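You operate a simulated robot arm through the tools that you are given. There is no shell and no other tool. Be economical: measure what you need, move in short steps, check, and stop when the job is done.

The job below is to be done with a simulated two-armed robot. You get a single attempt, and the scene is never put back.

## Task
Fetch the ochre slip pot and set it on the cream tile. Put the yellow round block on the top of the casting bench away on the top of the press bench. Put the orange pad on the teal flat bat. Take the blue brush and leave it in the inside of the slip tub. Any order will do. Set down upright: orange pad.

Only the result counts: the job must be done as asked and must still hold three seconds after the hand-in. Knocking over, shifting, dropping, spilling or breaking anything else fails it.

## Robot
Two 7-joint arms with two-finger parallel grippers on one trunk, on a base that drives. Base frame: it is fixed to the floor where the robot stands at the start and does not move with it; the origin is under the middle of the robot, x ahead of it, y to its left, z up; the surface under the hand at the start is at about z = 800. Readings come in mm, rad, newtons and seconds.
The left shoulder is at the start at [124, 171, 1162], the right one opposite. With the tool pointing down near the work surface each hand reaches from about 380 to 900 mm from the robot's upright axis, wherever it stands, measured 20 degrees to its own side. Places, roughly: blue brush (5x5x12 cm) [-400, 5700, 900]; cream tile (10x10x2 cm) [-1000, 1200, 800]; inside of the slip tub [100, 4800, 800]; ochre slip pot [500, 250, 750]; orange pad (7x5x6 cm) [100, 5600, 800]; teal flat bat (20x20x2 cm) [100, 5200, 800]; top of the press bench [-800, 7700, 800]; yellow round block (5x5x14 cm) [300, 5100, 800]. Payload 4.4 kg a hand.
Tool frame (each hand has its own): the origin (TCP) lies between the finger pads and is the grasp point; the fingertips stand 23 mm ahead of it; z points along the fingers, y is the line along which they close. The gripper opens to 94 mm. The fingers are 38 mm wide and 10 mm thick; the gripper's body (54 by 96 mm) begins 39 mm behind the TCP.
Orientation is that of the tool frame in the base frame, as [roll, pitch, yaw] about the fixed x, y, z axes, in that order (R = Rz(yaw) Ry(pitch) Rx(roll)). With the fingers straight down and closing along the base's y, the tool's x points along the base's -x, its y along +y and its z along -z.

## Interface
- The arms move only by the tool send_rows. It takes "left_increments", "right_increments" or both (then of equal length, played together; a hand with none holds still); each is a list that holds one entry, the list of rows, each a list of 7 numbers: the shift along the tool's x, y, z in units of 250 mm (1.0 is 250 mm), then the turn, a rotation vector about the tool's x, y, z in units of 180 degrees (1.0 is 180 degrees), then the closure, from 0 (fully open) to 1 (shut). In form: [[[dx, dy, dz, rx, ry, rz, claw], ...]]. A call has 1 to 8 rows; each row is the pose to reach, as a shift and turn from the pose commanded when the call began, along the tool's axes at that moment. A call with a number of a shift or a turn outside -1 to 1 is refused whole. A row lasts 0.2 s, in which the tool goes at most 50 mm and 0.15 rad; a call with a longer step from one row to the next is refused whole, and so is a gripper value outside its range. Where a pose cannot be reached the arm comes as near as it can. A force on the tool above 40 N (or 10 N above the force at the start of the call, whichever is more), or a blocked arm, ends the call early, and 0.2 s more pass. Each finger travels about 72 mm/s and halts on what it meets, pressing with about 42 N; the grip force reading is that of the motor and also rises with nothing between the fingers. The clock runs only during rows and for 0.2 s after the last one: add rows that repeat a pose to give the fingers time. The reply holds the time, the measured pose of the TCP, the force on the tool along the base axes, the opening and the grip force, in the units named above and with some noise, with the torque about the TCP (base axes, N m) and any sound that the robot's microphone picked up, and new pictures: "pictures" is both (left out), scene, wrist or none (wrist: the cameras of the hands that moved).
- Cameras (640 x 400 px; columns grow to the right, rows downward): "scene" is now at [237.4, 27.3, 1300.8]; the picture's right is [0.30, -0.95, 0.00], its down [-0.56, -0.18, -0.81] and it looks along [0.77, 0.25, -0.59] (base axes); focal length 273 px, centre (320, 200). "left" rides on the left gripper at [86, -16, -75] in its tool frame; the picture's right is [0.18, 0.98, 0.00], its down [-0.58, 0.11, -0.81] and it looks along [-0.79, 0.15, 0.59] (tool axes); focal length 243 px, centre (320, 200). "right" rides on the right gripper at [86, 16, -75] in its tool frame; the picture's right is [-0.18, 0.98, 0.00], its down [-0.58, -0.11, -0.81] and it looks along [-0.79, -0.15, 0.59] (tool axes); focal length 243 px, centre (320, 200). There is no depth. A picture from a camera that has moved, and an enlarged one, comes with that camera's place and axes in the base frame and with its lens.
- lift_body(by): slides the trunk up (or, below 0, down) by that many mm; the arms and the scene camera ride with it, the base frame stays. It gives what a move gives, with no picture.
- steer(legs): drives the robot by 1 to 6 legs, each [ahead, left, turn to the left] in mm, mm and rad, along the robot's own axes; the way and the turn of a leg run together, so that a leg with both is an arc; at most 1500 mm and 3.142 rad a leg. The arms and the cameras ride along, it lands a little off, and it stops where it bumps. It gives what a move gives, and a new picture of the scene camera.
- head_to(pan, tilt): turns the head with the scene camera to pan (to the left, within 1.396 rad either way) and tilt (down, from -0.506 to 1.204), counted from straight ahead of the robot. It gives what a move gives, and a new picture of the scene camera.
- inspect(camera, box): a new picture of the part [left, top, right, bottom] of that camera's present view, enlarged. It takes no simulated time.
- finish_job(): hands the job in; it is judged then, once.

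Go step by step. Nothing tells you exact positions but the pictures and the camera data: compare them with the known pose of the tool, close in by small moves and look again before you grip or let go. The budget is 165 turns and 260 pictures, counting those below and the enlarged ones. Unless the task says otherwise, let go and move clear before handing in.

The tools are called after ">>>" as a command line: name --argument value ..., lists and objects as JSON in quotes. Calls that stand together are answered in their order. send_rows: Moves the arms, as the interface text tells. Its arguments: {"type":"object","properties":{"left_increments":{"type":"array"},"right_increments":{"type":"array"},"pictures":{"type":"string","enum":["both","scene","wrist","none"]}},"required":[]} The other tools are called the same way: lift_body (by) slides the trunk up or down; steer (legs) drives the base; head_to (pan, tilt) turns the head that bears the scene camera; inspect (camera, box) takes an enlarged picture of a part of a camera's view; finish_job () hands the job in.

At the start:

```text
t: 0.0
left_ee_pos: [490.4, 316.3, 1021.8]
left_tool_rot: [3.141, -0.001, 3.141]
left_contact_force: [-0.5, -0.2, 0.2]
left_moment: [0.04, -0.01, 0.01]
left_width: 94.3
left_gripper_force: 0.1
right_ee_pos: [631.7, -59.5, 1117.1]
right_tool_rot: [-3.142, 0.001, 3.141]
right_contact_force: [-0.2, -0.3, 0.4]
right_moment: [0.01, 0.0, 0.02]
right_width: 94.3
right_gripper_force: 0.0
trunk travel left (down, up): [-175.0, 213.0]
robot x, y, heading: [0.9, 1.1, 0.004]
head pan, tilt: [0.309, 0.635]
```

scene: 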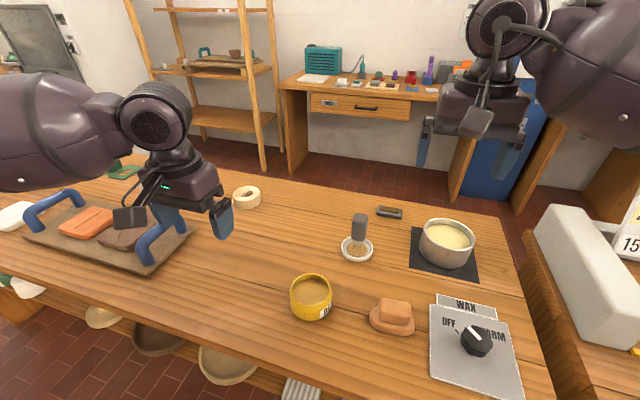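
right: 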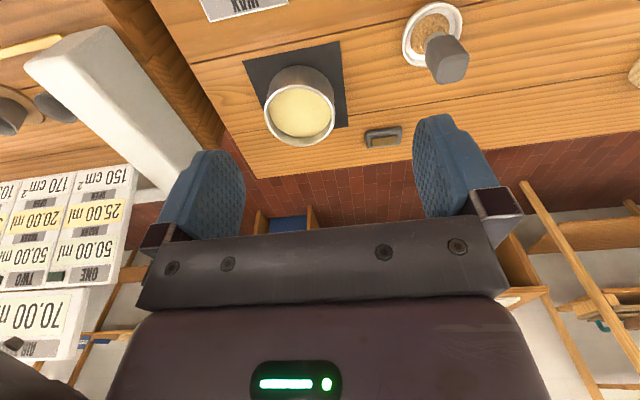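
left: 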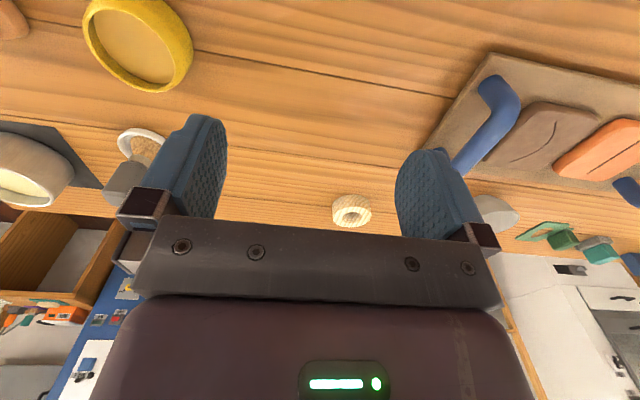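

The ochre pot looks to be the yellow jar near [530, 140] on the bench. I'll enlarge the pictures to be sure what it is before moving.

>>> inspect --camera "scene" --box '[220, 200, 460, 350]'

>>> head_to --pan 1.3 --tilt 0.5

```text
2.67 times, centred on (340, 275) of scene
camera zoom: at [237.4, 27.3, 1300.8], right [0.3, -0.95, 0.0], down [-0.56, -0.18, -0.81], along [0.77, 0.25, -0.59], focal length 729 px, centre (267, 0)
```

zoom: 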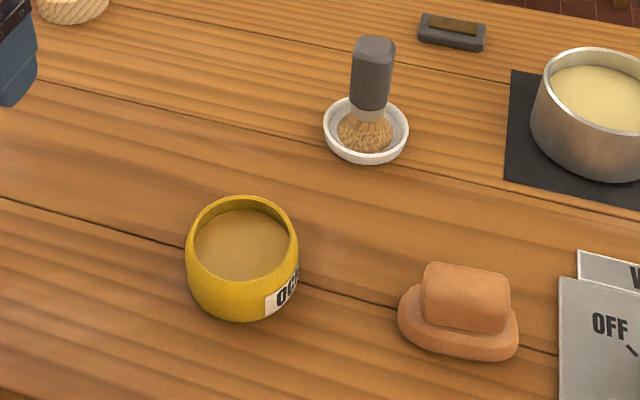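

```text
t: 1.3
left_ee_pos: [491.3, 315.4, 1022.6]
left_tool_rot: [3.14, 0.0, 3.141]
left_contact_force: [0.0, 0.2, 0.2]
left_moment: [0.01, -0.04, 0.0]
left_width: 94.0
left_gripper_force: 0.0
right_ee_pos: [633.2, -58.6, 1118.1]
right_tool_rot: [-3.141, -0.002, 3.141]
right_contact_force: [0.7, 0.1, 0.0]
right_moment: [0.01, -0.01, 0.04]
right_width: 94.1
right_gripper_force: 0.0
trunk travel left (down, up): [-175.0, 213.0]
robot x, y, heading: [1.9, 0.7, -0.003]
head pan, tilt: [1.3, 0.499]
camera scene: at [178.7, 88.4, 1312.8], right [0.96, -0.27, 0.0], down [-0.13, -0.46, -0.88], along [0.24, 0.85, -0.48], focal length 273 px, centre (320, 200)
```

scene: 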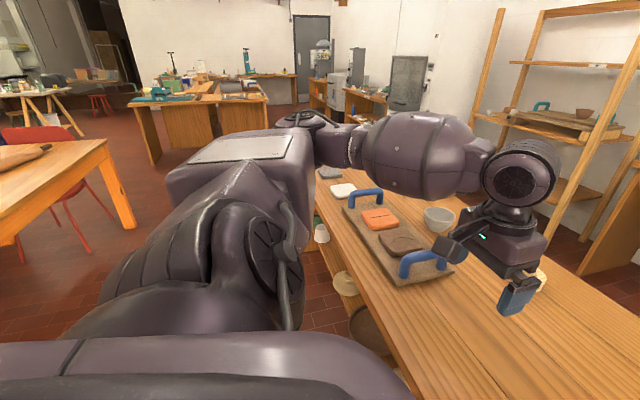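

The pot is labelled OCHRE, holds slip, and its rim centre triangulates to about [540, 147, 838]. I'll move the left hand above it, shift the right hand aside, and look again.

>>> send_rows --left_increments '[[[-0.05, -0.17, 0.03, 0, 0, 0, 0], [-0.1, -0.34, 0.06, 0, 0, 0, 0], [-0.15, -0.5, 0.1, 0, 0, 0, 0], [-0.19, -0.67, 0.14, 0, 0, 0, 0], [-0.19, -0.67, 0.14, 0, 0, 0, 0]]]' --right_increments '[[[0, -0.15, 0, 0, 0, 0, 0], [0, -0.3, 0, 0, 0, 0, 0], [0, -0.45, 0, 0, 0, 0, 0], [0, -0.6, 0, 0, 0, 0, 0], [0, -0.6, 0, 0, 0, 0, 0]]]' --pictures "none"

>>> head_to --pan 0.2 --tilt 0.9

>>> inspect --camera "left" --box '[0, 0, 640, 400]'

```text
t: 2.5
left_ee_pos: [538.8, 149.2, 987.6]
left_tool_rot: [-3.141, 0.001, -3.14]
left_contact_force: [0.0, 0.0, -0.4]
left_moment: [-0.01, 0.01, -0.01]
left_width: 94.1
left_gripper_force: 0.1
right_ee_pos: [636.1, -207.7, 1119.7]
right_tool_rot: [3.139, 0.0, -3.14]
right_contact_force: [-0.1, 0.5, -0.1]
right_moment: [0.0, 0.01, 0.0]
right_width: 93.9
right_gripper_force: 0.0
trunk travel left (down, up): [-175.0, 213.0]
robot x, y, heading: [-1.9, 1.2, -0.001]
head pan, tilt: [1.3, 0.499]
```

```text
t: 3.8
left_ee_pos: [538.9, 148.8, 988.9]
left_tool_rot: [3.141, 0.002, -3.141]
left_contact_force: [-0.6, 0.3, -0.3]
left_moment: [0.0, -0.01, 0.0]
left_width: 94.0
left_gripper_force: 0.1
right_ee_pos: [636.2, -209.4, 1117.9]
right_tool_rot: [3.141, 0.002, -3.14]
right_contact_force: [-0.2, -0.2, 0.0]
right_moment: [-0.02, 0.03, 0.02]
right_width: 94.0
right_gripper_force: 0.1
trunk travel left (down, up): [-175.0, 213.0]
robot x, y, heading: [0.9, 0.8, 0.0]
head pan, tilt: [0.201, 0.901]
camera scene: at [228.2, 15.8, 1279.0], right [0.2, -0.98, 0.0], down [-0.77, -0.16, -0.62], along [0.61, 0.12, -0.78], focal length 273 px, centre (320, 200)
```

scene: 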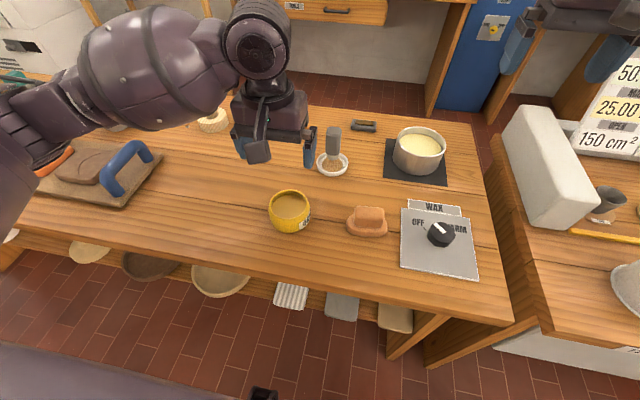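

```text
1.00 times, centred on (320, 200) of left (not enlarged: the box is as wide or as high as the picture)
camera zoom: at [452.7, 133.3, 1062.9], right [-0.18, 0.98, 0.0], down [0.58, 0.11, 0.81], along [0.79, 0.15, -0.59], focal length 243 px, centre (320, 200)
```

zoom: 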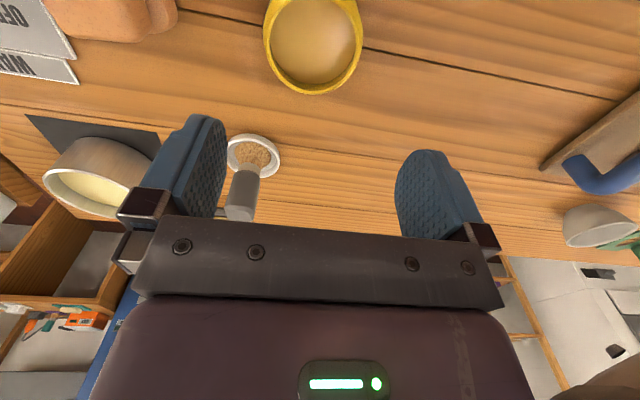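

The rim centre comes out at about [539, 142.5], roughly 82 mm across, so it just fits the 94 mm opening. I'll lower to z=895 with the y corrected, then look again.

>>> send_rows --left_increments '[[[0, -0.026, 0.18, 0, 0, 0, 0], [0, -0.026, 0.36, 0, 0, 0, 0], [0, -0.026, 0.372, 0, 0, 0, 0], [0, -0.026, 0.372, 0, 0, 0, 0]]]' --pictures "both"

```text
t: 4.8
left_ee_pos: [537.9, 139.5, 894.7]
left_tool_rot: [-3.14, 0.001, -3.142]
left_contact_force: [0.4, 0.8, -1.0]
left_moment: [0.01, -0.04, 0.01]
left_width: 93.8
left_gripper_force: 0.1
right_ee_pos: [635.6, -209.0, 1118.7]
right_tool_rot: [3.142, 0.001, -3.141]
right_contact_force: [0.3, 0.2, 0.1]
right_moment: [0.03, 0.05, -0.01]
right_width: 93.9
right_gripper_force: 0.0
trunk travel left (down, up): [-175.0, 213.0]
robot x, y, heading: [-0.5, -0.6, 0.002]
head pan, tilt: [0.201, 0.901]
camera scene: at [228.3, 15.8, 1279.0], right [0.2, -0.98, 0.0], down [-0.77, -0.16, -0.62], along [0.61, 0.12, -0.78], focal length 273 px, centre (320, 200)
camera left: at [452.1, 125.3, 970.1], right [-0.18, 0.98, 0.0], down [0.58, 0.11, 0.81], along [0.79, 0.15, -0.59], focal length 243 px, centre (320, 200)
```

scene: 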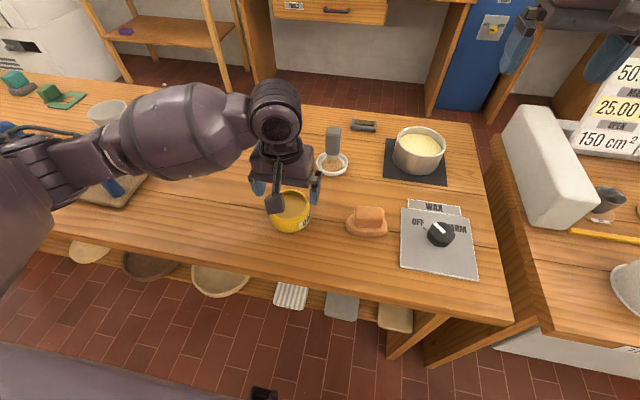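
left: 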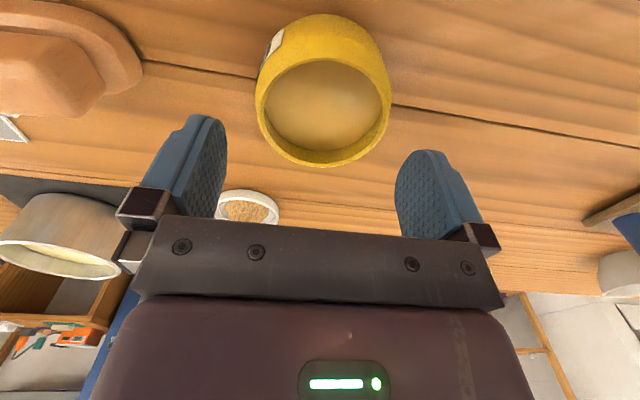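

The pot sits about 1 mm left and 3 mm back of the hand centre. I'll correct that and lower part way, so the fingertips just pass the rim.

>>> send_rows --left_increments '[[[0.012, 0.005, 0, 0, 0, 0, 0], [0.012, 0.005, 0.1, 0, 0, 0, 0], [0.012, 0.005, 0.18, 0, 0, 0, 0], [0.012, 0.005, 0.18, 0, 0, 0, 0]]]' --pictures "wrist"

```text
t: 5.8
left_ee_pos: [533.7, 142.3, 849.9]
left_tool_rot: [3.141, 0.001, 3.141]
left_contact_force: [0.2, -0.5, -0.4]
left_moment: [-0.01, 0.0, -0.03]
left_width: 94.1
left_gripper_force: 0.1
right_ee_pos: [634.7, -209.0, 1118.9]
right_tool_rot: [-3.141, 0.001, -3.141]
right_contact_force: [0.3, 0.6, -0.3]
right_moment: [-0.01, -0.03, 0.02]
right_width: 94.0
right_gripper_force: 0.0
trunk travel left (down, up): [-175.0, 213.0]
robot x, y, heading: [3.0, 1.3, -0.001]
head pan, tilt: [0.201, 0.901]
camera left: at [448.3, 126.8, 924.8], right [-0.18, 0.98, 0.0], down [0.58, 0.11, 0.81], along [0.79, 0.15, -0.59], focal length 243 px, centre (320, 200)
```

left: 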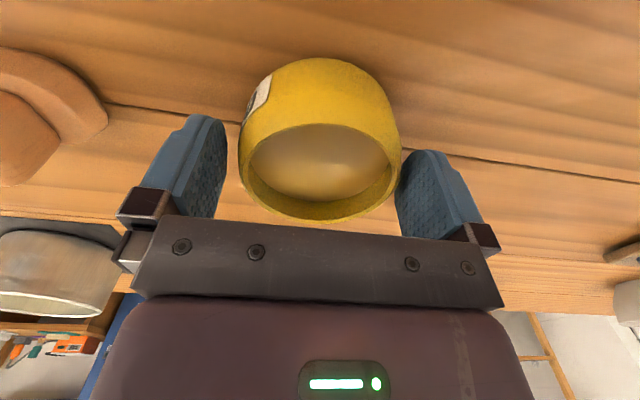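

The fingers straddle the pot, which is about 1.5 mm further left and 4 mm further ahead. I'll trim, lower to z≈826 and close.

>>> send_rows --left_increments '[[[-0.016, 0.007, 0, 0, 0, 0, 0], [-0.016, 0.007, 0.05, 0, 0, 0, 0], [-0.016, 0.007, 0.096, 0, 0, 0, 0], [-0.016, 0.007, 0.096, 0, 0, 0, 0]]]' --pictures "wrist"

```text
t: 6.8
left_ee_pos: [538.4, 145.1, 826.2]
left_tool_rot: [3.141, 0.0, 3.141]
left_contact_force: [-0.5, -0.5, -0.4]
left_moment: [0.04, 0.0, 0.0]
left_width: 94.2
left_gripper_force: 0.1
right_ee_pos: [635.7, -209.0, 1119.0]
right_tool_rot: [-3.141, -0.001, -3.142]
right_contact_force: [0.3, 0.6, -0.1]
right_moment: [0.02, 0.01, 0.01]
right_width: 93.9
right_gripper_force: 0.2
trunk travel left (down, up): [-175.0, 213.0]
robot x, y, heading: [-2.0, -0.8, 0.001]
head pan, tilt: [0.201, 0.901]
camera left: at [452.0, 129.3, 900.3], right [-0.18, 0.98, 0.0], down [0.58, 0.11, 0.81], along [0.79, 0.15, -0.59], focal length 243 px, centre (320, 200)
```

left: 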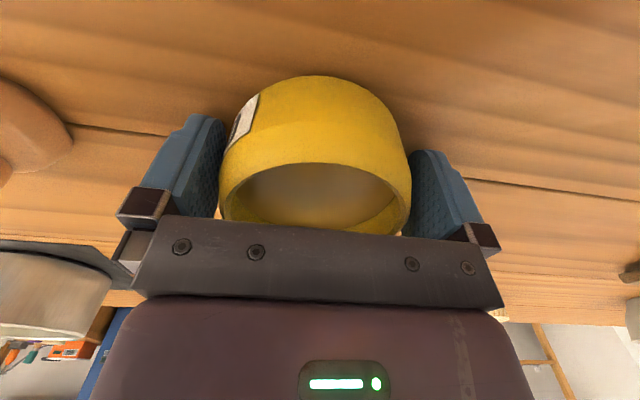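

The pot is centred between the pads with no contact yet. Closing now.

>>> send_rows --left_increments '[[[0, 0, 0, 0, 0, 0, 0.1], [0, 0, 0, 0, 0, 0, 0.2], [0, 0, 0, 0, 0, 0, 0.4], [0, 0, 0, 0, 0, 0, 0.4]]]' --pictures "wrist"

```text
t: 7.8
left_ee_pos: [538.6, 145.0, 825.0]
left_tool_rot: [3.141, 0.0, 3.141]
left_contact_force: [-1.0, -1.3, -0.2]
left_moment: [-0.11, -0.03, -0.03]
left_width: 82.0
left_gripper_force: 42.1
right_ee_pos: [634.9, -209.3, 1118.8]
right_tool_rot: [3.14, -0.002, -3.141]
right_contact_force: [-0.4, -0.3, 0.4]
right_moment: [0.02, -0.01, -0.02]
right_width: 93.9
right_gripper_force: 0.0
trunk travel left (down, up): [-175.0, 213.0]
robot x, y, heading: [3.1, 1.7, 0.002]
head pan, tilt: [0.201, 0.901]
camera left: at [452.0, 129.3, 900.4], right [-0.18, 0.98, 0.0], down [0.58, 0.11, 0.81], along [0.79, 0.15, -0.59], focal length 243 px, centre (320, 200)
```

left: 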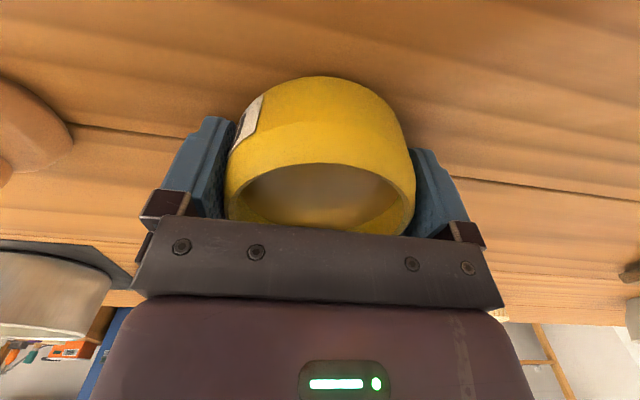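

Gripped at 82 mm. Lifting gently.

>>> send_rows --left_increments '[[[0, 0, -0.04, 0, 0, 0, 0.4], [0, 0, -0.12, 0, 0, 0, 0.4], [0, 0, -0.22, 0, 0, 0, 0.4], [0, 0, -0.32, 0, 0, 0, 0.4], [0, 0, -0.42, 0, 0, 0, 0.4], [0, 0, -0.52, 0, 0, 0, 0.4], [0, 0, -0.56, 0, 0, 0, 0.4], [0, 0, -0.56, 0, 0, 0, 0.4]]]' --pictures "both"

```text
t: 9.6
left_ee_pos: [538.2, 144.2, 965.5]
left_tool_rot: [-3.14, -0.001, -3.14]
left_contact_force: [0.4, 0.6, -2.8]
left_moment: [-0.03, 0.0, 0.02]
left_width: 82.0
left_gripper_force: 41.4
right_ee_pos: [636.5, -209.6, 1117.3]
right_tool_rot: [3.141, -0.001, 3.142]
right_contact_force: [-0.5, 0.8, -0.8]
right_moment: [0.02, 0.01, 0.0]
right_width: 94.1
right_gripper_force: 0.1
trunk travel left (down, up): [-175.0, 213.0]
robot x, y, heading: [-2.2, -1.7, 0.004]
head pan, tilt: [0.201, 0.901]
camera scene: at [228.5, 15.8, 1278.9], right [0.2, -0.98, 0.0], down [-0.77, -0.16, -0.62], along [0.61, 0.12, -0.78], focal length 273 px, centre (320, 200)
camera left: at [451.2, 129.4, 1040.4], right [-0.18, 0.98, 0.0], down [0.58, 0.11, 0.81], along [0.79, 0.15, -0.59], focal length 243 px, centre (320, 200)
```

scene: 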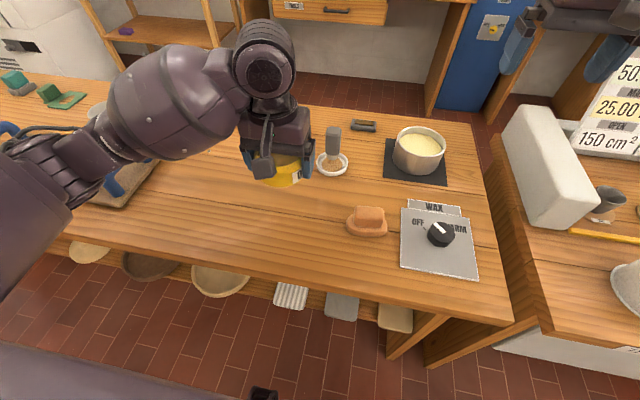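
left: 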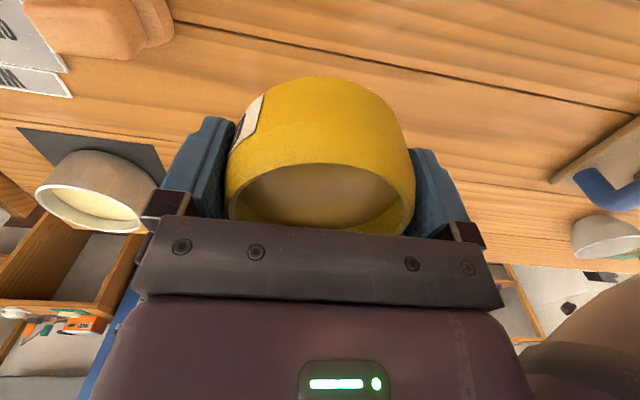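

The pot is held level and clear. Next I'll draw both hands in before driving.

>>> send_rows --left_increments '[[[0.08, 0.04, -0.03, 0, 0, 0, 0.4], [0.18, 0.1, -0.08, 0, 0, 0, 0.4], [0.28, 0.16, -0.12, 0, 0, 0, 0.4], [0.36, 0.2, -0.16, 0, 0, 0, 0.4], [0.4, 0.22, -0.2, 0, 0, 0, 0.4], [0.4, 0.22, -0.2, 0, 0, 0, 0.4]]]' --right_increments '[[[0.12, -0.05, 0, 0, 0, 0, 0], [0.28, -0.1, 0, 0, 0, 0, 0], [0.44, -0.15, 0, 0, 0, 0, 0], [0.6, -0.2, 0, 0, 0, 0, 0], [0.72, -0.2, 0, 0, 0, 0, 0], [0.72, -0.2, 0, 0, 0, 0, 0]]]' --pictures "none"

>>> head_to --pan 1.396 --tilt 0.3

```text
t: 11.0
left_ee_pos: [439.4, 199.8, 1014.6]
left_tool_rot: [3.141, 0.001, -3.142]
left_contact_force: [1.0, 0.1, -2.9]
left_moment: [-0.02, 0.02, 0.02]
left_width: 82.1
left_gripper_force: 42.5
right_ee_pos: [453.2, -257.9, 1117.3]
right_tool_rot: [3.141, -0.002, -3.141]
right_contact_force: [0.2, 0.2, 0.0]
right_moment: [0.06, 0.01, 0.0]
right_width: 93.9
right_gripper_force: 0.0
trunk travel left (down, up): [-175.0, 213.0]
robot x, y, heading: [3.1, -2.8, -0.002]
head pan, tilt: [0.201, 0.901]
```

```text
t: 12.4
left_ee_pos: [438.2, 199.3, 1013.2]
left_tool_rot: [-3.141, -0.001, -3.141]
left_contact_force: [-0.2, 0.0, -2.9]
left_moment: [-0.04, 0.04, 0.0]
left_width: 82.0
left_gripper_force: 41.7
right_ee_pos: [452.8, -258.0, 1117.6]
right_tool_rot: [3.141, -0.002, -3.141]
right_contact_force: [0.0, 0.6, -0.2]
right_moment: [-0.06, 0.05, -0.01]
right_width: 94.1
right_gripper_force: 0.0
trunk travel left (down, up): [-175.0, 213.0]
robot x, y, heading: [0.4, 1.9, 0.003]
head pan, tilt: [1.396, 0.3]
camera scene: at [170.7, 92.7, 1331.2], right [0.98, -0.17, 0.0], down [-0.05, -0.29, -0.96], along [0.17, 0.94, -0.3], focal length 273 px, centre (320, 200)
```

scene: 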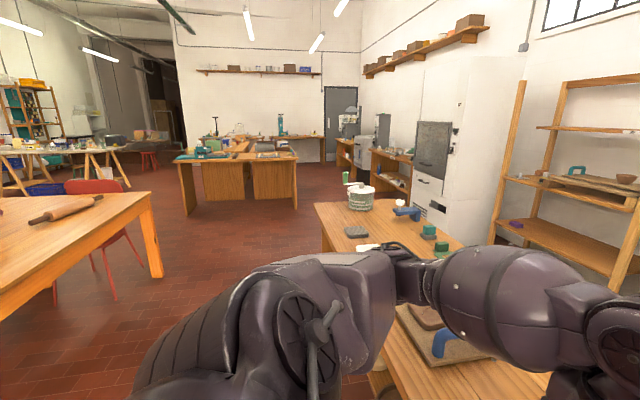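

The aisle between the two tables runs from about x=-650 to 420, and the cream tile's table lies across it to the left. I'll slide left along the aisle, then turn to face that table.

>>> steer --legs '[[-130, 600, 0], [0, 700, 0]]'

>>> steer --legs '[[0, 0, 1.57], [0, 0, 1.57]]'

>>> head_to --pan 0.1 --tilt 0.7

```text
t: 24.4
left_ee_pos: [303.9, 1509.9, 1015.0]
left_tool_rot: [-3.141, 0.0, 3.139]
left_contact_force: [0.0, 0.8, -4.3]
left_moment: [-0.02, 0.01, 0.02]
left_width: 82.3
left_gripper_force: 42.5
right_ee_pos: [318.5, 1050.6, 1118.0]
right_tool_rot: [3.141, -0.003, 3.137]
right_contact_force: [0.7, -0.1, 0.0]
right_moment: [0.01, 0.03, 0.01]
right_width: 93.9
right_gripper_force: 0.1
trunk travel left (down, up): [-175.0, 213.0]
robot x, y, heading: [-133.7, 1310.9, -0.001]
head pan, tilt: [1.396, 0.3]
camera scene: at [36.0, 1402.6, 1331.2], right [0.98, -0.18, 0.0], down [-0.05, -0.29, -0.96], along [0.17, 0.94, -0.3], focal length 273 px, centre (320, 200)
```

scene: 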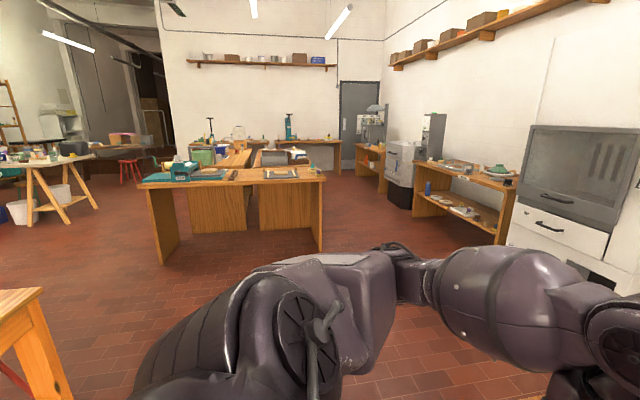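

```text
t: 32.4
left_ee_pos: [-575.5, 1111.5, 1014.7]
left_tool_rot: [3.141, 0.001, -0.004]
left_contact_force: [-0.4, -0.9, -3.5]
left_moment: [-0.02, 0.02, 0.02]
left_width: 82.0
left_gripper_force: 42.0
right_ee_pos: [-588.9, 1570.7, 1117.1]
right_tool_rot: [-3.142, -0.002, -0.003]
right_contact_force: [-0.2, -0.5, -0.9]
right_moment: [-0.01, -0.01, -0.01]
right_width: 94.0
right_gripper_force: 0.1
trunk travel left (down, up): [-175.0, 213.0]
robot x, y, heading: [-134.6, 1308.2, 3.138]
head pan, tilt: [1.396, 0.3]
camera scene: at [-302.9, 1219.4, 1331.2], right [-0.98, 0.18, 0.0], down [0.05, 0.29, -0.96], along [-0.17, -0.94, -0.3], focal length 273 px, centre (320, 200)
```

scene: 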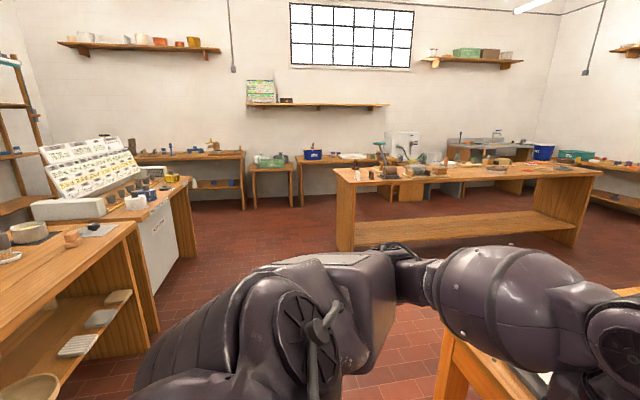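

```text
t: 33.9
left_ee_pos: [-574.0, 1112.2, 1013.0]
left_tool_rot: [3.141, -0.001, -0.003]
left_contact_force: [0.3, 0.0, -3.2]
left_moment: [0.03, 0.0, 0.04]
left_width: 81.8
left_gripper_force: 41.9
right_ee_pos: [-587.7, 1570.4, 1118.6]
right_tool_rot: [-3.141, -0.002, -0.002]
right_contact_force: [0.0, -0.1, 0.1]
right_moment: [-0.01, 0.01, -0.01]
right_width: 93.9
right_gripper_force: 0.0
trunk travel left (down, up): [-175.0, 213.0]
robot x, y, heading: [-137.9, 1307.7, 3.135]
head pan, tilt: [0.099, 0.7]
camera scene: at [-370.9, 1303.3, 1295.1], right [-0.1, 1.0, 0.0], down [0.64, 0.06, -0.77], along [-0.76, -0.07, -0.64], focal length 273 px, centre (320, 200)
```

scene: 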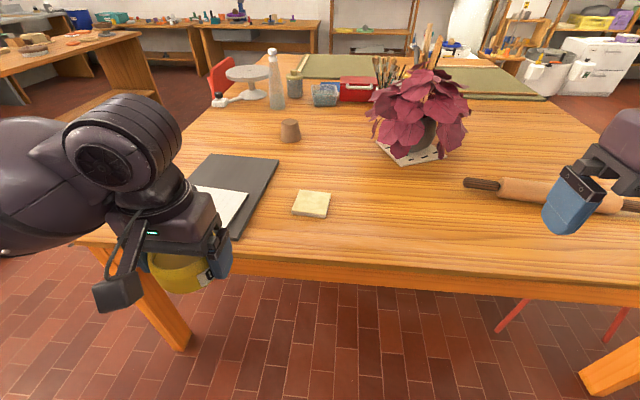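

The cream tile is at about [-938, 1225] with a clear approach. I'll drive 150 ahead and 90 to the right so the left hand can reach it.

>>> steer --legs '[[150, -90, 0]]'

```text
t: 35.4
left_ee_pos: [-726.4, 1205.1, 1014.3]
left_tool_rot: [3.141, 0.0, -0.009]
left_contact_force: [-0.3, 0.2, -2.9]
left_moment: [0.0, -0.02, 0.03]
left_width: 82.0
left_gripper_force: 41.7
right_ee_pos: [-738.0, 1663.7, 1117.4]
right_tool_rot: [-3.141, -0.003, -0.008]
right_contact_force: [-0.5, -0.1, -0.9]
right_moment: [-0.01, 0.01, -0.03]
right_width: 94.0
right_gripper_force: 0.1
trunk travel left (down, up): [-175.0, 213.0]
robot x, y, heading: [-284.8, 1403.0, 3.137]
head pan, tilt: [0.099, 0.7]
camera scene: at [-521.5, 1395.4, 1295.0], right [-0.09, 1.0, 0.0], down [0.64, 0.06, -0.76], along [-0.76, -0.07, -0.64], focal length 273 px, centre (320, 200)
```

scene: 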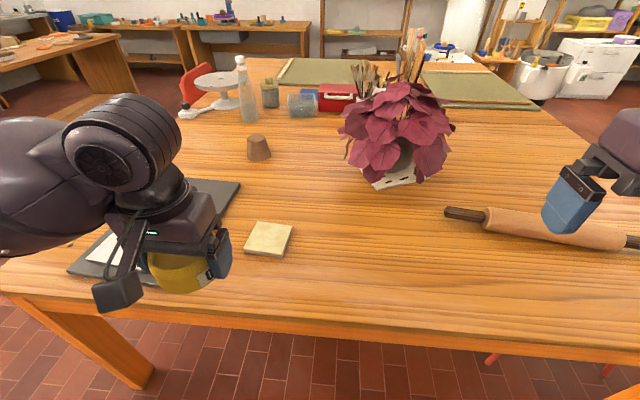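

Tile centre now reads about [-948, 1229]. I'll check it with the left wrist camera and an enlarged scene view.

>>> inspect --camera "left" --box '[0, 0, 640, 400]'

>>> inspect --camera "scene" --box '[190, 190, 350, 290]'

```text
1.00 times, centred on (320, 200) of left (not enlarged: the box is as wide or as high as the picture)
camera zoom: at [-639.7, 1220.9, 1089.4], right [0.18, -0.98, 0.0], down [-0.58, -0.1, 0.81], along [-0.79, -0.14, -0.59], focal length 243 px, centre (320, 200)
```

zoom: 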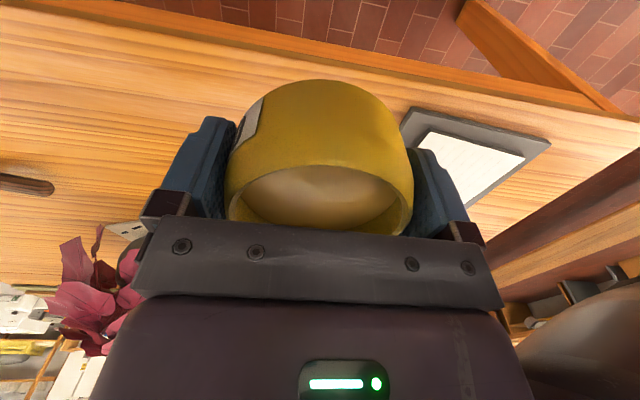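

```text
4.00 times, centred on (270, 240) of scene
camera zoom: at [-521.5, 1395.4, 1295.0], right [-0.09, 1.0, 0.0], down [0.64, 0.06, -0.76], along [-0.76, -0.07, -0.64], focal length 1094 px, centre (520, 40)
```

zoom: 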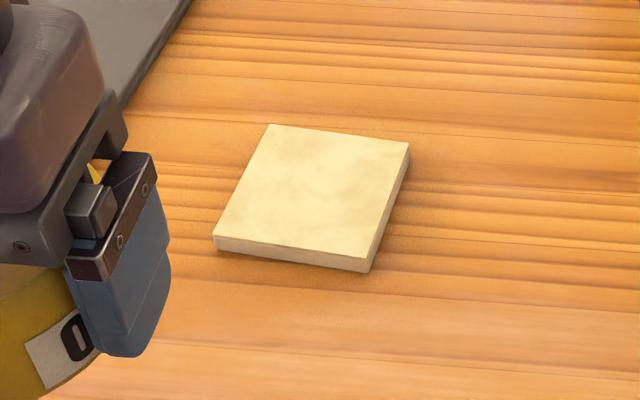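

Two views disagree on the tile's height (somewhere from 750 to 800). I'll raise the trunk to get a good vertical baseline and measure it.

>>> lift_body --by 180

>>> inspect --camera "scene" --box '[190, 220, 350, 320]'

```text
t: 37.4
left_ee_pos: [-725.4, 1204.8, 1193.6]
left_tool_rot: [-3.141, -0.002, -0.008]
left_contact_force: [-0.2, 0.1, -3.3]
left_moment: [-0.01, -0.03, 0.04]
left_width: 82.2
left_gripper_force: 41.3
right_ee_pos: [-738.3, 1663.4, 1297.6]
right_tool_rot: [-3.141, -0.002, -0.008]
right_contact_force: [0.4, 0.4, 0.2]
right_moment: [0.02, 0.0, -0.03]
right_width: 94.1
right_gripper_force: 0.2
trunk travel left (down, up): [-355.0, 33.0]
robot x, y, heading: [-284.8, 1400.3, 3.125]
head pan, tilt: [0.099, 0.7]
```

```text
4.00 times, centred on (270, 270) of scene
camera zoom: at [-424.4, 1394.0, 1485.8], right [-0.09, 1.0, 0.0], down [0.64, 0.06, -0.76], along [-0.76, -0.07, -0.64], focal length 1094 px, centre (520, -80)
```

zoom: 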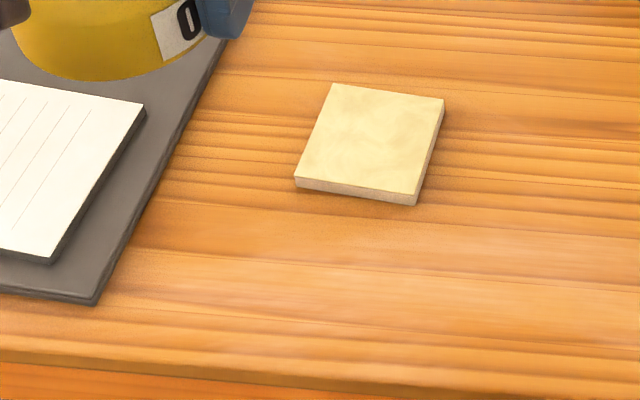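

The tile top comes out at z≈765, centred at about [-988, 1218]. I'll lower the trunk back and bring the pot towards it at a safe height.

>>> lift_body --by -180

>>> send_rows --left_increments '[[[-0.08, 0, 0, 0, 0, 0, 0.4], [-0.2, 0, 0.04, 0, 0, 0, 0.4], [-0.33, 0, 0.1, 0, 0, 0, 0.4], [-0.46, 0, 0.16, 0, 0, 0, 0.4], [-0.59, 0, 0.22, 0, 0, 0, 0.4], [-0.7, 0, 0.28, 0, 0, 0, 0.4], [-0.76, 0, 0.32, 0, 0, 0, 0.4], [-0.76, 0, 0.32, 0, 0, 0, 0.4]]]' --pictures "both"

```text
t: 39.4
left_ee_pos: [-724.8, 1204.7, 1014.7]
left_tool_rot: [3.14, 0.001, -0.008]
left_contact_force: [-0.3, 0.4, -3.4]
left_moment: [0.02, 0.0, -0.02]
left_width: 81.9
left_gripper_force: 42.1
right_ee_pos: [-735.2, 1664.3, 1119.5]
right_tool_rot: [3.141, 0.002, -0.009]
right_contact_force: [-0.1, -0.2, 0.2]
right_moment: [-0.03, 0.02, 0.0]
right_width: 93.8
right_gripper_force: 0.2
trunk travel left (down, up): [-175.0, 213.0]
robot x, y, heading: [-284.4, 1401.0, 3.132]
head pan, tilt: [0.099, 0.7]
```

```text
t: 41.2
left_ee_pos: [-916.3, 1206.8, 934.4]
left_tool_rot: [3.141, 0.0, -0.008]
left_contact_force: [0.0, 0.6, -3.0]
left_moment: [0.03, -0.05, -0.02]
left_width: 82.1
left_gripper_force: 42.1
right_ee_pos: [-736.5, 1662.4, 1117.4]
right_tool_rot: [3.141, 0.0, -0.01]
right_contact_force: [1.1, 0.4, 0.0]
right_moment: [-0.01, -0.01, 0.0]
right_width: 94.1
right_gripper_force: 0.1
trunk travel left (down, up): [-175.0, 213.0]
robot x, y, heading: [-284.5, 1405.2, 3.134]
head pan, tilt: [0.099, 0.7]
camera scene: at [-520.7, 1394.9, 1295.2], right [-0.09, 1.0, 0.0], down [0.64, 0.06, -0.76], along [-0.76, -0.07, -0.64], focal length 273 px, centre (320, 200)
camera left: at [-829.0, 1222.7, 1009.1], right [0.18, -0.98, 0.0], down [-0.58, -0.1, 0.81], along [-0.79, -0.14, -0.59], focal length 243 px, centre (320, 200)
```

scene: 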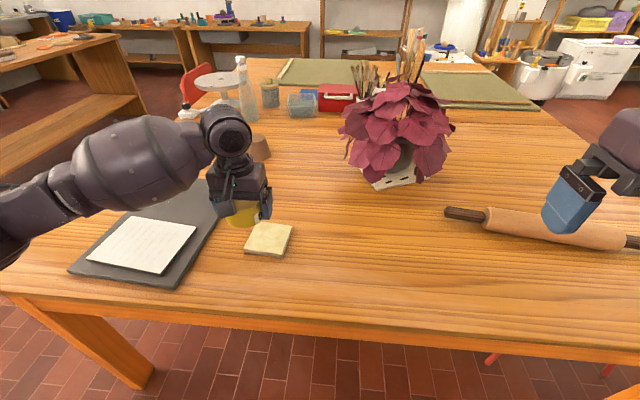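
left: 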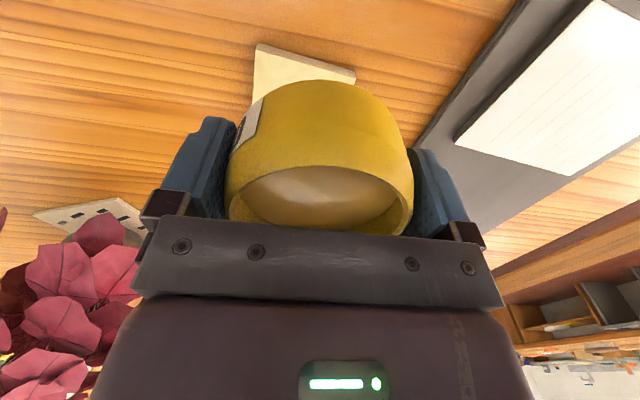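

The wrist view agrees: near tile edge at x≈-940, centre near [-989, 1215]. I'll move over it and lower to z≈820.

>>> send_rows --left_increments '[[[-0.1, -0.012, 0, 0, 0, 0, 0.4], [-0.2, -0.024, 0, 0, 0, 0, 0.4], [-0.292, -0.034, 0, 0, 0, 0, 0.4], [-0.292, -0.034, 0.15, 0, 0, 0, 0.4], [-0.292, -0.034, 0.3, 0, 0, 0, 0.4], [-0.292, -0.034, 0.4, 0, 0, 0, 0.4], [-0.292, -0.034, 0.456, 0, 0, 0, 0.4], [-0.292, -0.034, 0.456, 0, 0, 0, 0.4]]]' --pictures "both"

>>> inspect --camera "scene" --box '[190, 190, 350, 290]'

```text
t: 43.0
left_ee_pos: [-988.0, 1215.4, 818.5]
left_tool_rot: [3.141, -0.001, -0.008]
left_contact_force: [0.0, -0.3, -2.7]
left_moment: [-0.02, -0.02, -0.02]
left_width: 82.1
left_gripper_force: 42.1
right_ee_pos: [-735.9, 1663.6, 1118.3]
right_tool_rot: [3.141, 0.001, -0.008]
right_contact_force: [-0.2, 0.1, -0.6]
right_moment: [-0.01, 0.0, 0.01]
right_width: 94.0
right_gripper_force: 0.0
trunk travel left (down, up): [-175.0, 213.0]
robot x, y, heading: [-285.0, 1404.1, 3.131]
head pan, tilt: [0.099, 0.7]
camera scene: at [-520.8, 1394.9, 1295.2], right [-0.09, 1.0, 0.0], down [0.64, 0.06, -0.76], along [-0.76, -0.07, -0.64], focal length 273 px, centre (320, 200)
camera left: at [-902.1, 1231.3, 895.1], right [0.18, -0.98, 0.0], down [-0.58, -0.1, 0.81], along [-0.79, -0.14, -0.59], focal length 243 px, centre (320, 200)
```

scene: 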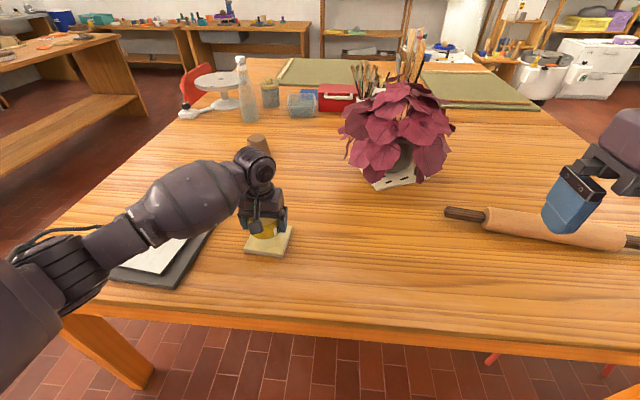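
left: 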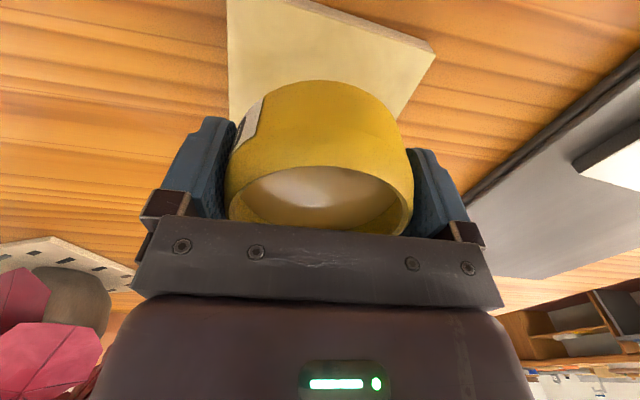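

```text
4.00 times, centred on (270, 240) of scene
camera zoom: at [-520.8, 1394.9, 1295.2], right [-0.09, 1.0, 0.0], down [0.64, 0.06, -0.76], along [-0.76, -0.07, -0.64], focal length 1094 px, centre (520, 40)
```

zoom: 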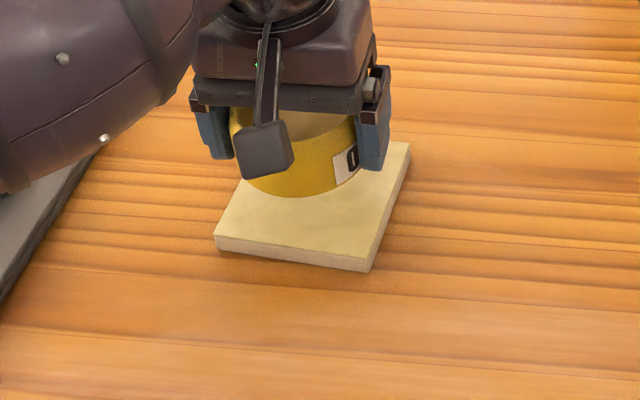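

Alignment looks right, with about 2 mm more to +y. Lowering in small steps and watching the force for touchdown.

>>> send_rows --left_increments '[[[0, -0.01, 0.02, 0, 0, 0, 0.4], [0, -0.01, 0.04, 0, 0, 0, 0.4], [0, -0.01, 0.06, 0, 0, 0, 0.4], [0, -0.01, 0.072, 0, 0, 0, 0.4], [0, -0.01, 0.072, 0, 0, 0, 0.4]]]' --pictures "wrist"

>>> inspect --camera "scene" --box '[190, 190, 350, 290]'

```text
t: 44.2
left_ee_pos: [-987.1, 1218.2, 803.0]
left_tool_rot: [3.142, 0.0, -0.009]
left_contact_force: [-0.5, 0.0, -3.8]
left_moment: [-0.01, -0.01, -0.01]
left_width: 81.7
left_gripper_force: 42.1
right_ee_pos: [-736.4, 1664.0, 1117.8]
right_tool_rot: [3.14, 0.0, -0.009]
right_contact_force: [0.4, -0.6, 0.0]
right_moment: [-0.01, 0.02, 0.01]
right_width: 94.0
right_gripper_force: 0.2
trunk travel left (down, up): [-175.0, 213.0]
robot x, y, heading: [-280.8, 1397.1, 3.131]
head pan, tilt: [0.099, 0.7]
camera left: at [-902.1, 1233.9, 877.1], right [0.18, -0.98, 0.0], down [-0.58, -0.1, 0.81], along [-0.79, -0.14, -0.59], focal length 243 px, centre (320, 200)
```

left: 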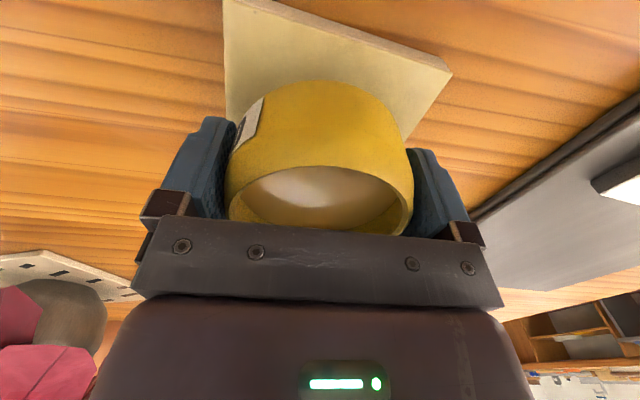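

```text
4.00 times, centred on (270, 240) of scene
camera zoom: at [-520.9, 1394.9, 1295.1], right [-0.09, 1.0, 0.0], down [0.64, 0.06, -0.76], along [-0.76, -0.07, -0.64], focal length 1094 px, centre (520, 40)
```

zoom: 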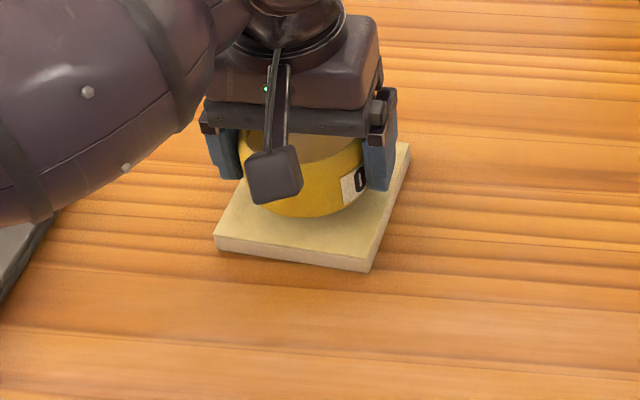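

Still free of the tile. Continuing down 2 mm at a time.

>>> send_rows --left_increments '[[[0, 0, 0.008, 0, 0, 0, 0.4], [0, 0, 0.016, 0, 0, 0, 0.4], [0, 0, 0.024, 0, 0, 0, 0.4], [0, 0, 0.032, 0, 0, 0, 0.4]]]' --pictures "none"

>>> send_rows --left_increments '[[[0, 0, 0.006, 0, 0, 0, 0.4], [0, 0, 0.012, 0, 0, 0, 0.4]]]' --pictures "none"

```text
t: 45.2
left_ee_pos: [-986.8, 1217.6, 793.4]
left_tool_rot: [3.141, 0.0, -0.008]
left_contact_force: [1.1, 0.3, -3.0]
left_moment: [0.03, -0.01, 0.01]
left_width: 82.1
left_gripper_force: 42.0
right_ee_pos: [-738.5, 1663.3, 1119.3]
right_tool_rot: [-3.142, -0.002, -0.008]
right_contact_force: [-0.5, -0.1, 0.1]
right_moment: [-0.03, 0.0, -0.01]
right_width: 93.9
right_gripper_force: 0.1
trunk travel left (down, up): [-175.0, 213.0]
robot x, y, heading: [-284.1, 1400.4, 3.134]
head pan, tilt: [0.099, 0.7]
```

```text
t: 45.8
left_ee_pos: [-986.8, 1218.6, 792.9]
left_tool_rot: [3.14, -0.001, -0.009]
left_contact_force: [0.9, -0.2, -0.7]
left_moment: [-0.05, -0.01, -0.02]
left_width: 82.2
left_gripper_force: 41.5
right_ee_pos: [-736.8, 1664.0, 1117.8]
right_tool_rot: [3.141, 0.001, -0.009]
right_contact_force: [-0.2, 0.0, 0.3]
right_moment: [0.01, 0.02, 0.04]
right_width: 94.0
right_gripper_force: 0.0
trunk travel left (down, up): [-175.0, 213.0]
robot x, y, heading: [-281.6, 1400.0, 3.137]
head pan, tilt: [0.099, 0.7]
```

Force has dropped to -0.7 N, so touchdown is starting. One or two millimetres more and a look.

>>> send_rows --left_increments '[[[0, 0, 0.005, 0, 0, 0, 0.4], [0, 0, 0.005, 0, 0, 0, 0.4]]]' --pictures "wrist"

>>> inspect --camera "scene" --box '[190, 190, 350, 290]'

```text
t: 46.4
left_ee_pos: [-988.8, 1217.8, 791.7]
left_tool_rot: [3.141, 0.003, -0.008]
left_contact_force: [-0.9, -0.2, 5.4]
left_moment: [-0.21, -0.17, -0.06]
left_width: 82.1
left_gripper_force: 41.5
right_ee_pos: [-736.1, 1663.3, 1118.7]
right_tool_rot: [-3.14, 0.001, -0.008]
right_contact_force: [0.7, -1.6, -0.1]
right_moment: [0.0, 0.01, -0.02]
right_width: 94.1
right_gripper_force: 0.0
trunk travel left (down, up): [-175.0, 213.0]
robot x, y, heading: [-283.0, 1398.9, 3.132]
head pan, tilt: [0.099, 0.7]
camera left: at [-901.9, 1234.1, 866.4], right [0.18, -0.98, 0.0], down [-0.58, -0.1, 0.81], along [-0.79, -0.14, -0.59], focal length 243 px, centre (320, 200)
```

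left: 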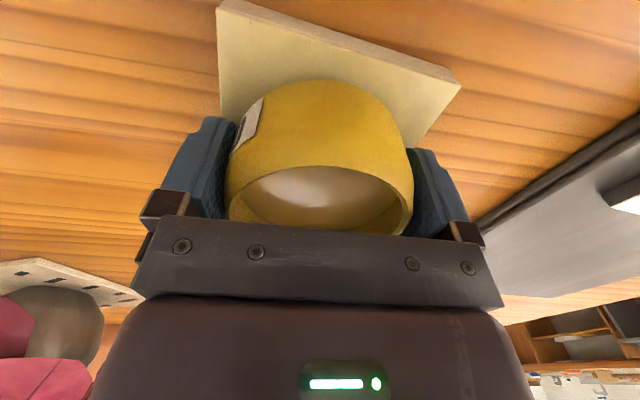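

```text
4.00 times, centred on (270, 240) of scene
camera zoom: at [-520.4, 1395.0, 1295.3], right [-0.09, 1.0, 0.0], down [0.64, 0.06, -0.77], along [-0.76, -0.07, -0.64], focal length 1094 px, centre (520, 40)
```

zoom: 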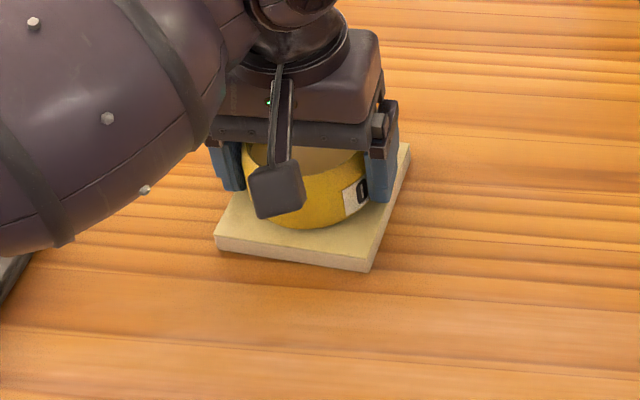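

The pot is resting on the tile (+5 N upward). I'll open the fingers slowly, then rise straight up.

>>> send_rows --left_increments '[[[0, 0, 0, 0, 0, 0, 0.1], [0, 0, 0, 0, 0, 0, 0.0], [0, 0, 0, 0, 0, 0, 0], [0, 0, 0, 0, 0, 0, 0]]]' --pictures "wrist"

```text
t: 47.4
left_ee_pos: [-987.2, 1217.2, 790.4]
left_tool_rot: [-3.142, 0.001, -0.009]
left_contact_force: [-0.5, 0.6, 0.2]
left_moment: [-0.01, 0.02, 0.02]
left_width: 94.2
left_gripper_force: 0.2
right_ee_pos: [-736.5, 1662.9, 1117.8]
right_tool_rot: [-3.14, -0.001, -0.008]
right_contact_force: [0.0, 0.2, 0.4]
right_moment: [-0.03, 0.0, 0.02]
right_width: 93.9
right_gripper_force: 0.2
trunk travel left (down, up): [-175.0, 213.0]
robot x, y, heading: [-287.1, 1399.6, 3.131]
head pan, tilt: [0.099, 0.7]
camera left: at [-901.7, 1234.1, 865.5], right [0.18, -0.98, 0.0], down [-0.58, -0.1, 0.81], along [-0.79, -0.14, -0.59], focal length 243 px, centre (320, 200)
```

left: 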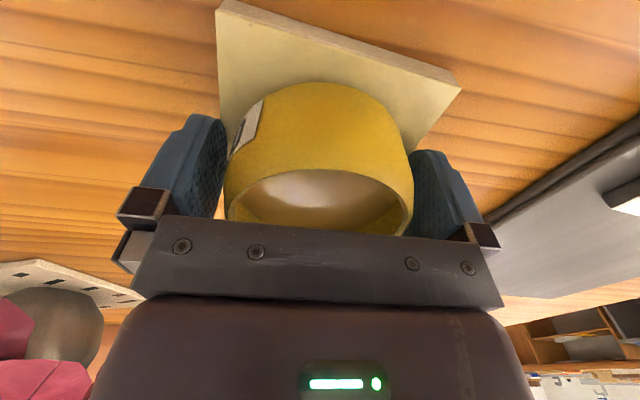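

>>> send_rows --left_increments '[[[0, 0, -0.06, 0, 0, 0, 0], [0, 0, -0.16, 0, 0, 0, 0], [0, 0, -0.32, 0, 0, 0, 0], [0, 0, -0.5, 0, 0, 0, 0], [0, 0, -0.68, 0, 0, 0, 0], [0, 0, -0.8, 0, 0, 0, 0], [0, 0, -0.8, 0, 0, 0, 0]]]' --pictures "none"

>>> send_rows --left_increments '[[[0.15, 0.04, -0.05, 0, 0, 0, 0], [0.33, 0.08, -0.1, 0, 0, 0, 0], [0.5, 0.12, -0.16, 0, 0, 0, 0], [0.68, 0.16, -0.2, 0, 0, 0, 0], [0.85, 0.2, -0.24, 0, 0, 0, 0], [1.0, 0.24, -0.28, 0, 0, 0, 0], [1.0, 0.24, -0.28, 0, 0, 0, 0]]]' --pictures "scene"

```text
t: 49.0
left_ee_pos: [-985.8, 1218.5, 989.6]
left_tool_rot: [-3.141, -0.003, -0.009]
left_contact_force: [0.2, -0.2, -0.7]
left_moment: [0.0, 0.01, 0.01]
left_width: 94.0
left_gripper_force: 0.0
right_ee_pos: [-735.8, 1662.9, 1117.0]
right_tool_rot: [-3.141, -0.001, -0.009]
right_contact_force: [0.0, -0.3, 0.4]
right_moment: [-0.01, 0.06, 0.03]
right_width: 94.0
right_gripper_force: 0.1
trunk travel left (down, up): [-175.0, 213.0]
robot x, y, heading: [-283.8, 1398.5, 3.133]
head pan, tilt: [0.099, 0.7]
```

```text
t: 50.6
left_ee_pos: [-739.4, 1154.7, 1060.2]
left_tool_rot: [-3.14, -0.002, -0.009]
left_contact_force: [-0.2, 0.0, 0.9]
left_moment: [0.0, -0.04, 0.01]
left_width: 93.9
left_gripper_force: 0.1
right_ee_pos: [-737.4, 1663.7, 1117.0]
right_tool_rot: [-3.141, -0.001, -0.009]
right_contact_force: [-0.3, 0.7, 0.0]
right_moment: [0.04, -0.01, 0.0]
right_width: 94.0
right_gripper_force: 0.0
trunk travel left (down, up): [-175.0, 213.0]
robot x, y, heading: [-282.6, 1400.3, 3.134]
head pan, tilt: [0.099, 0.7]
camera scene: at [-521.5, 1395.1, 1294.8], right [-0.09, 1.0, 0.0], down [0.64, 0.06, -0.76], along [-0.76, -0.07, -0.64], focal length 273 px, centre (320, 200)
```

scene: 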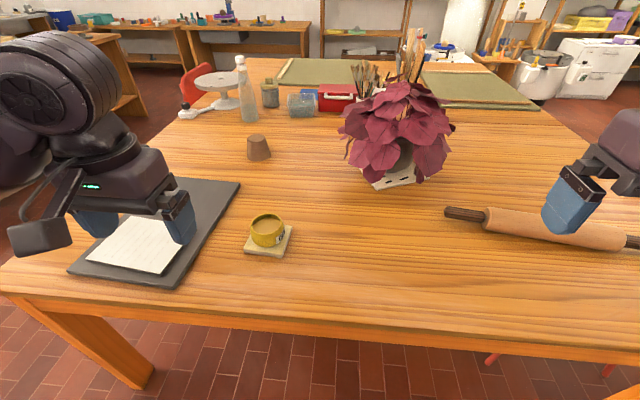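

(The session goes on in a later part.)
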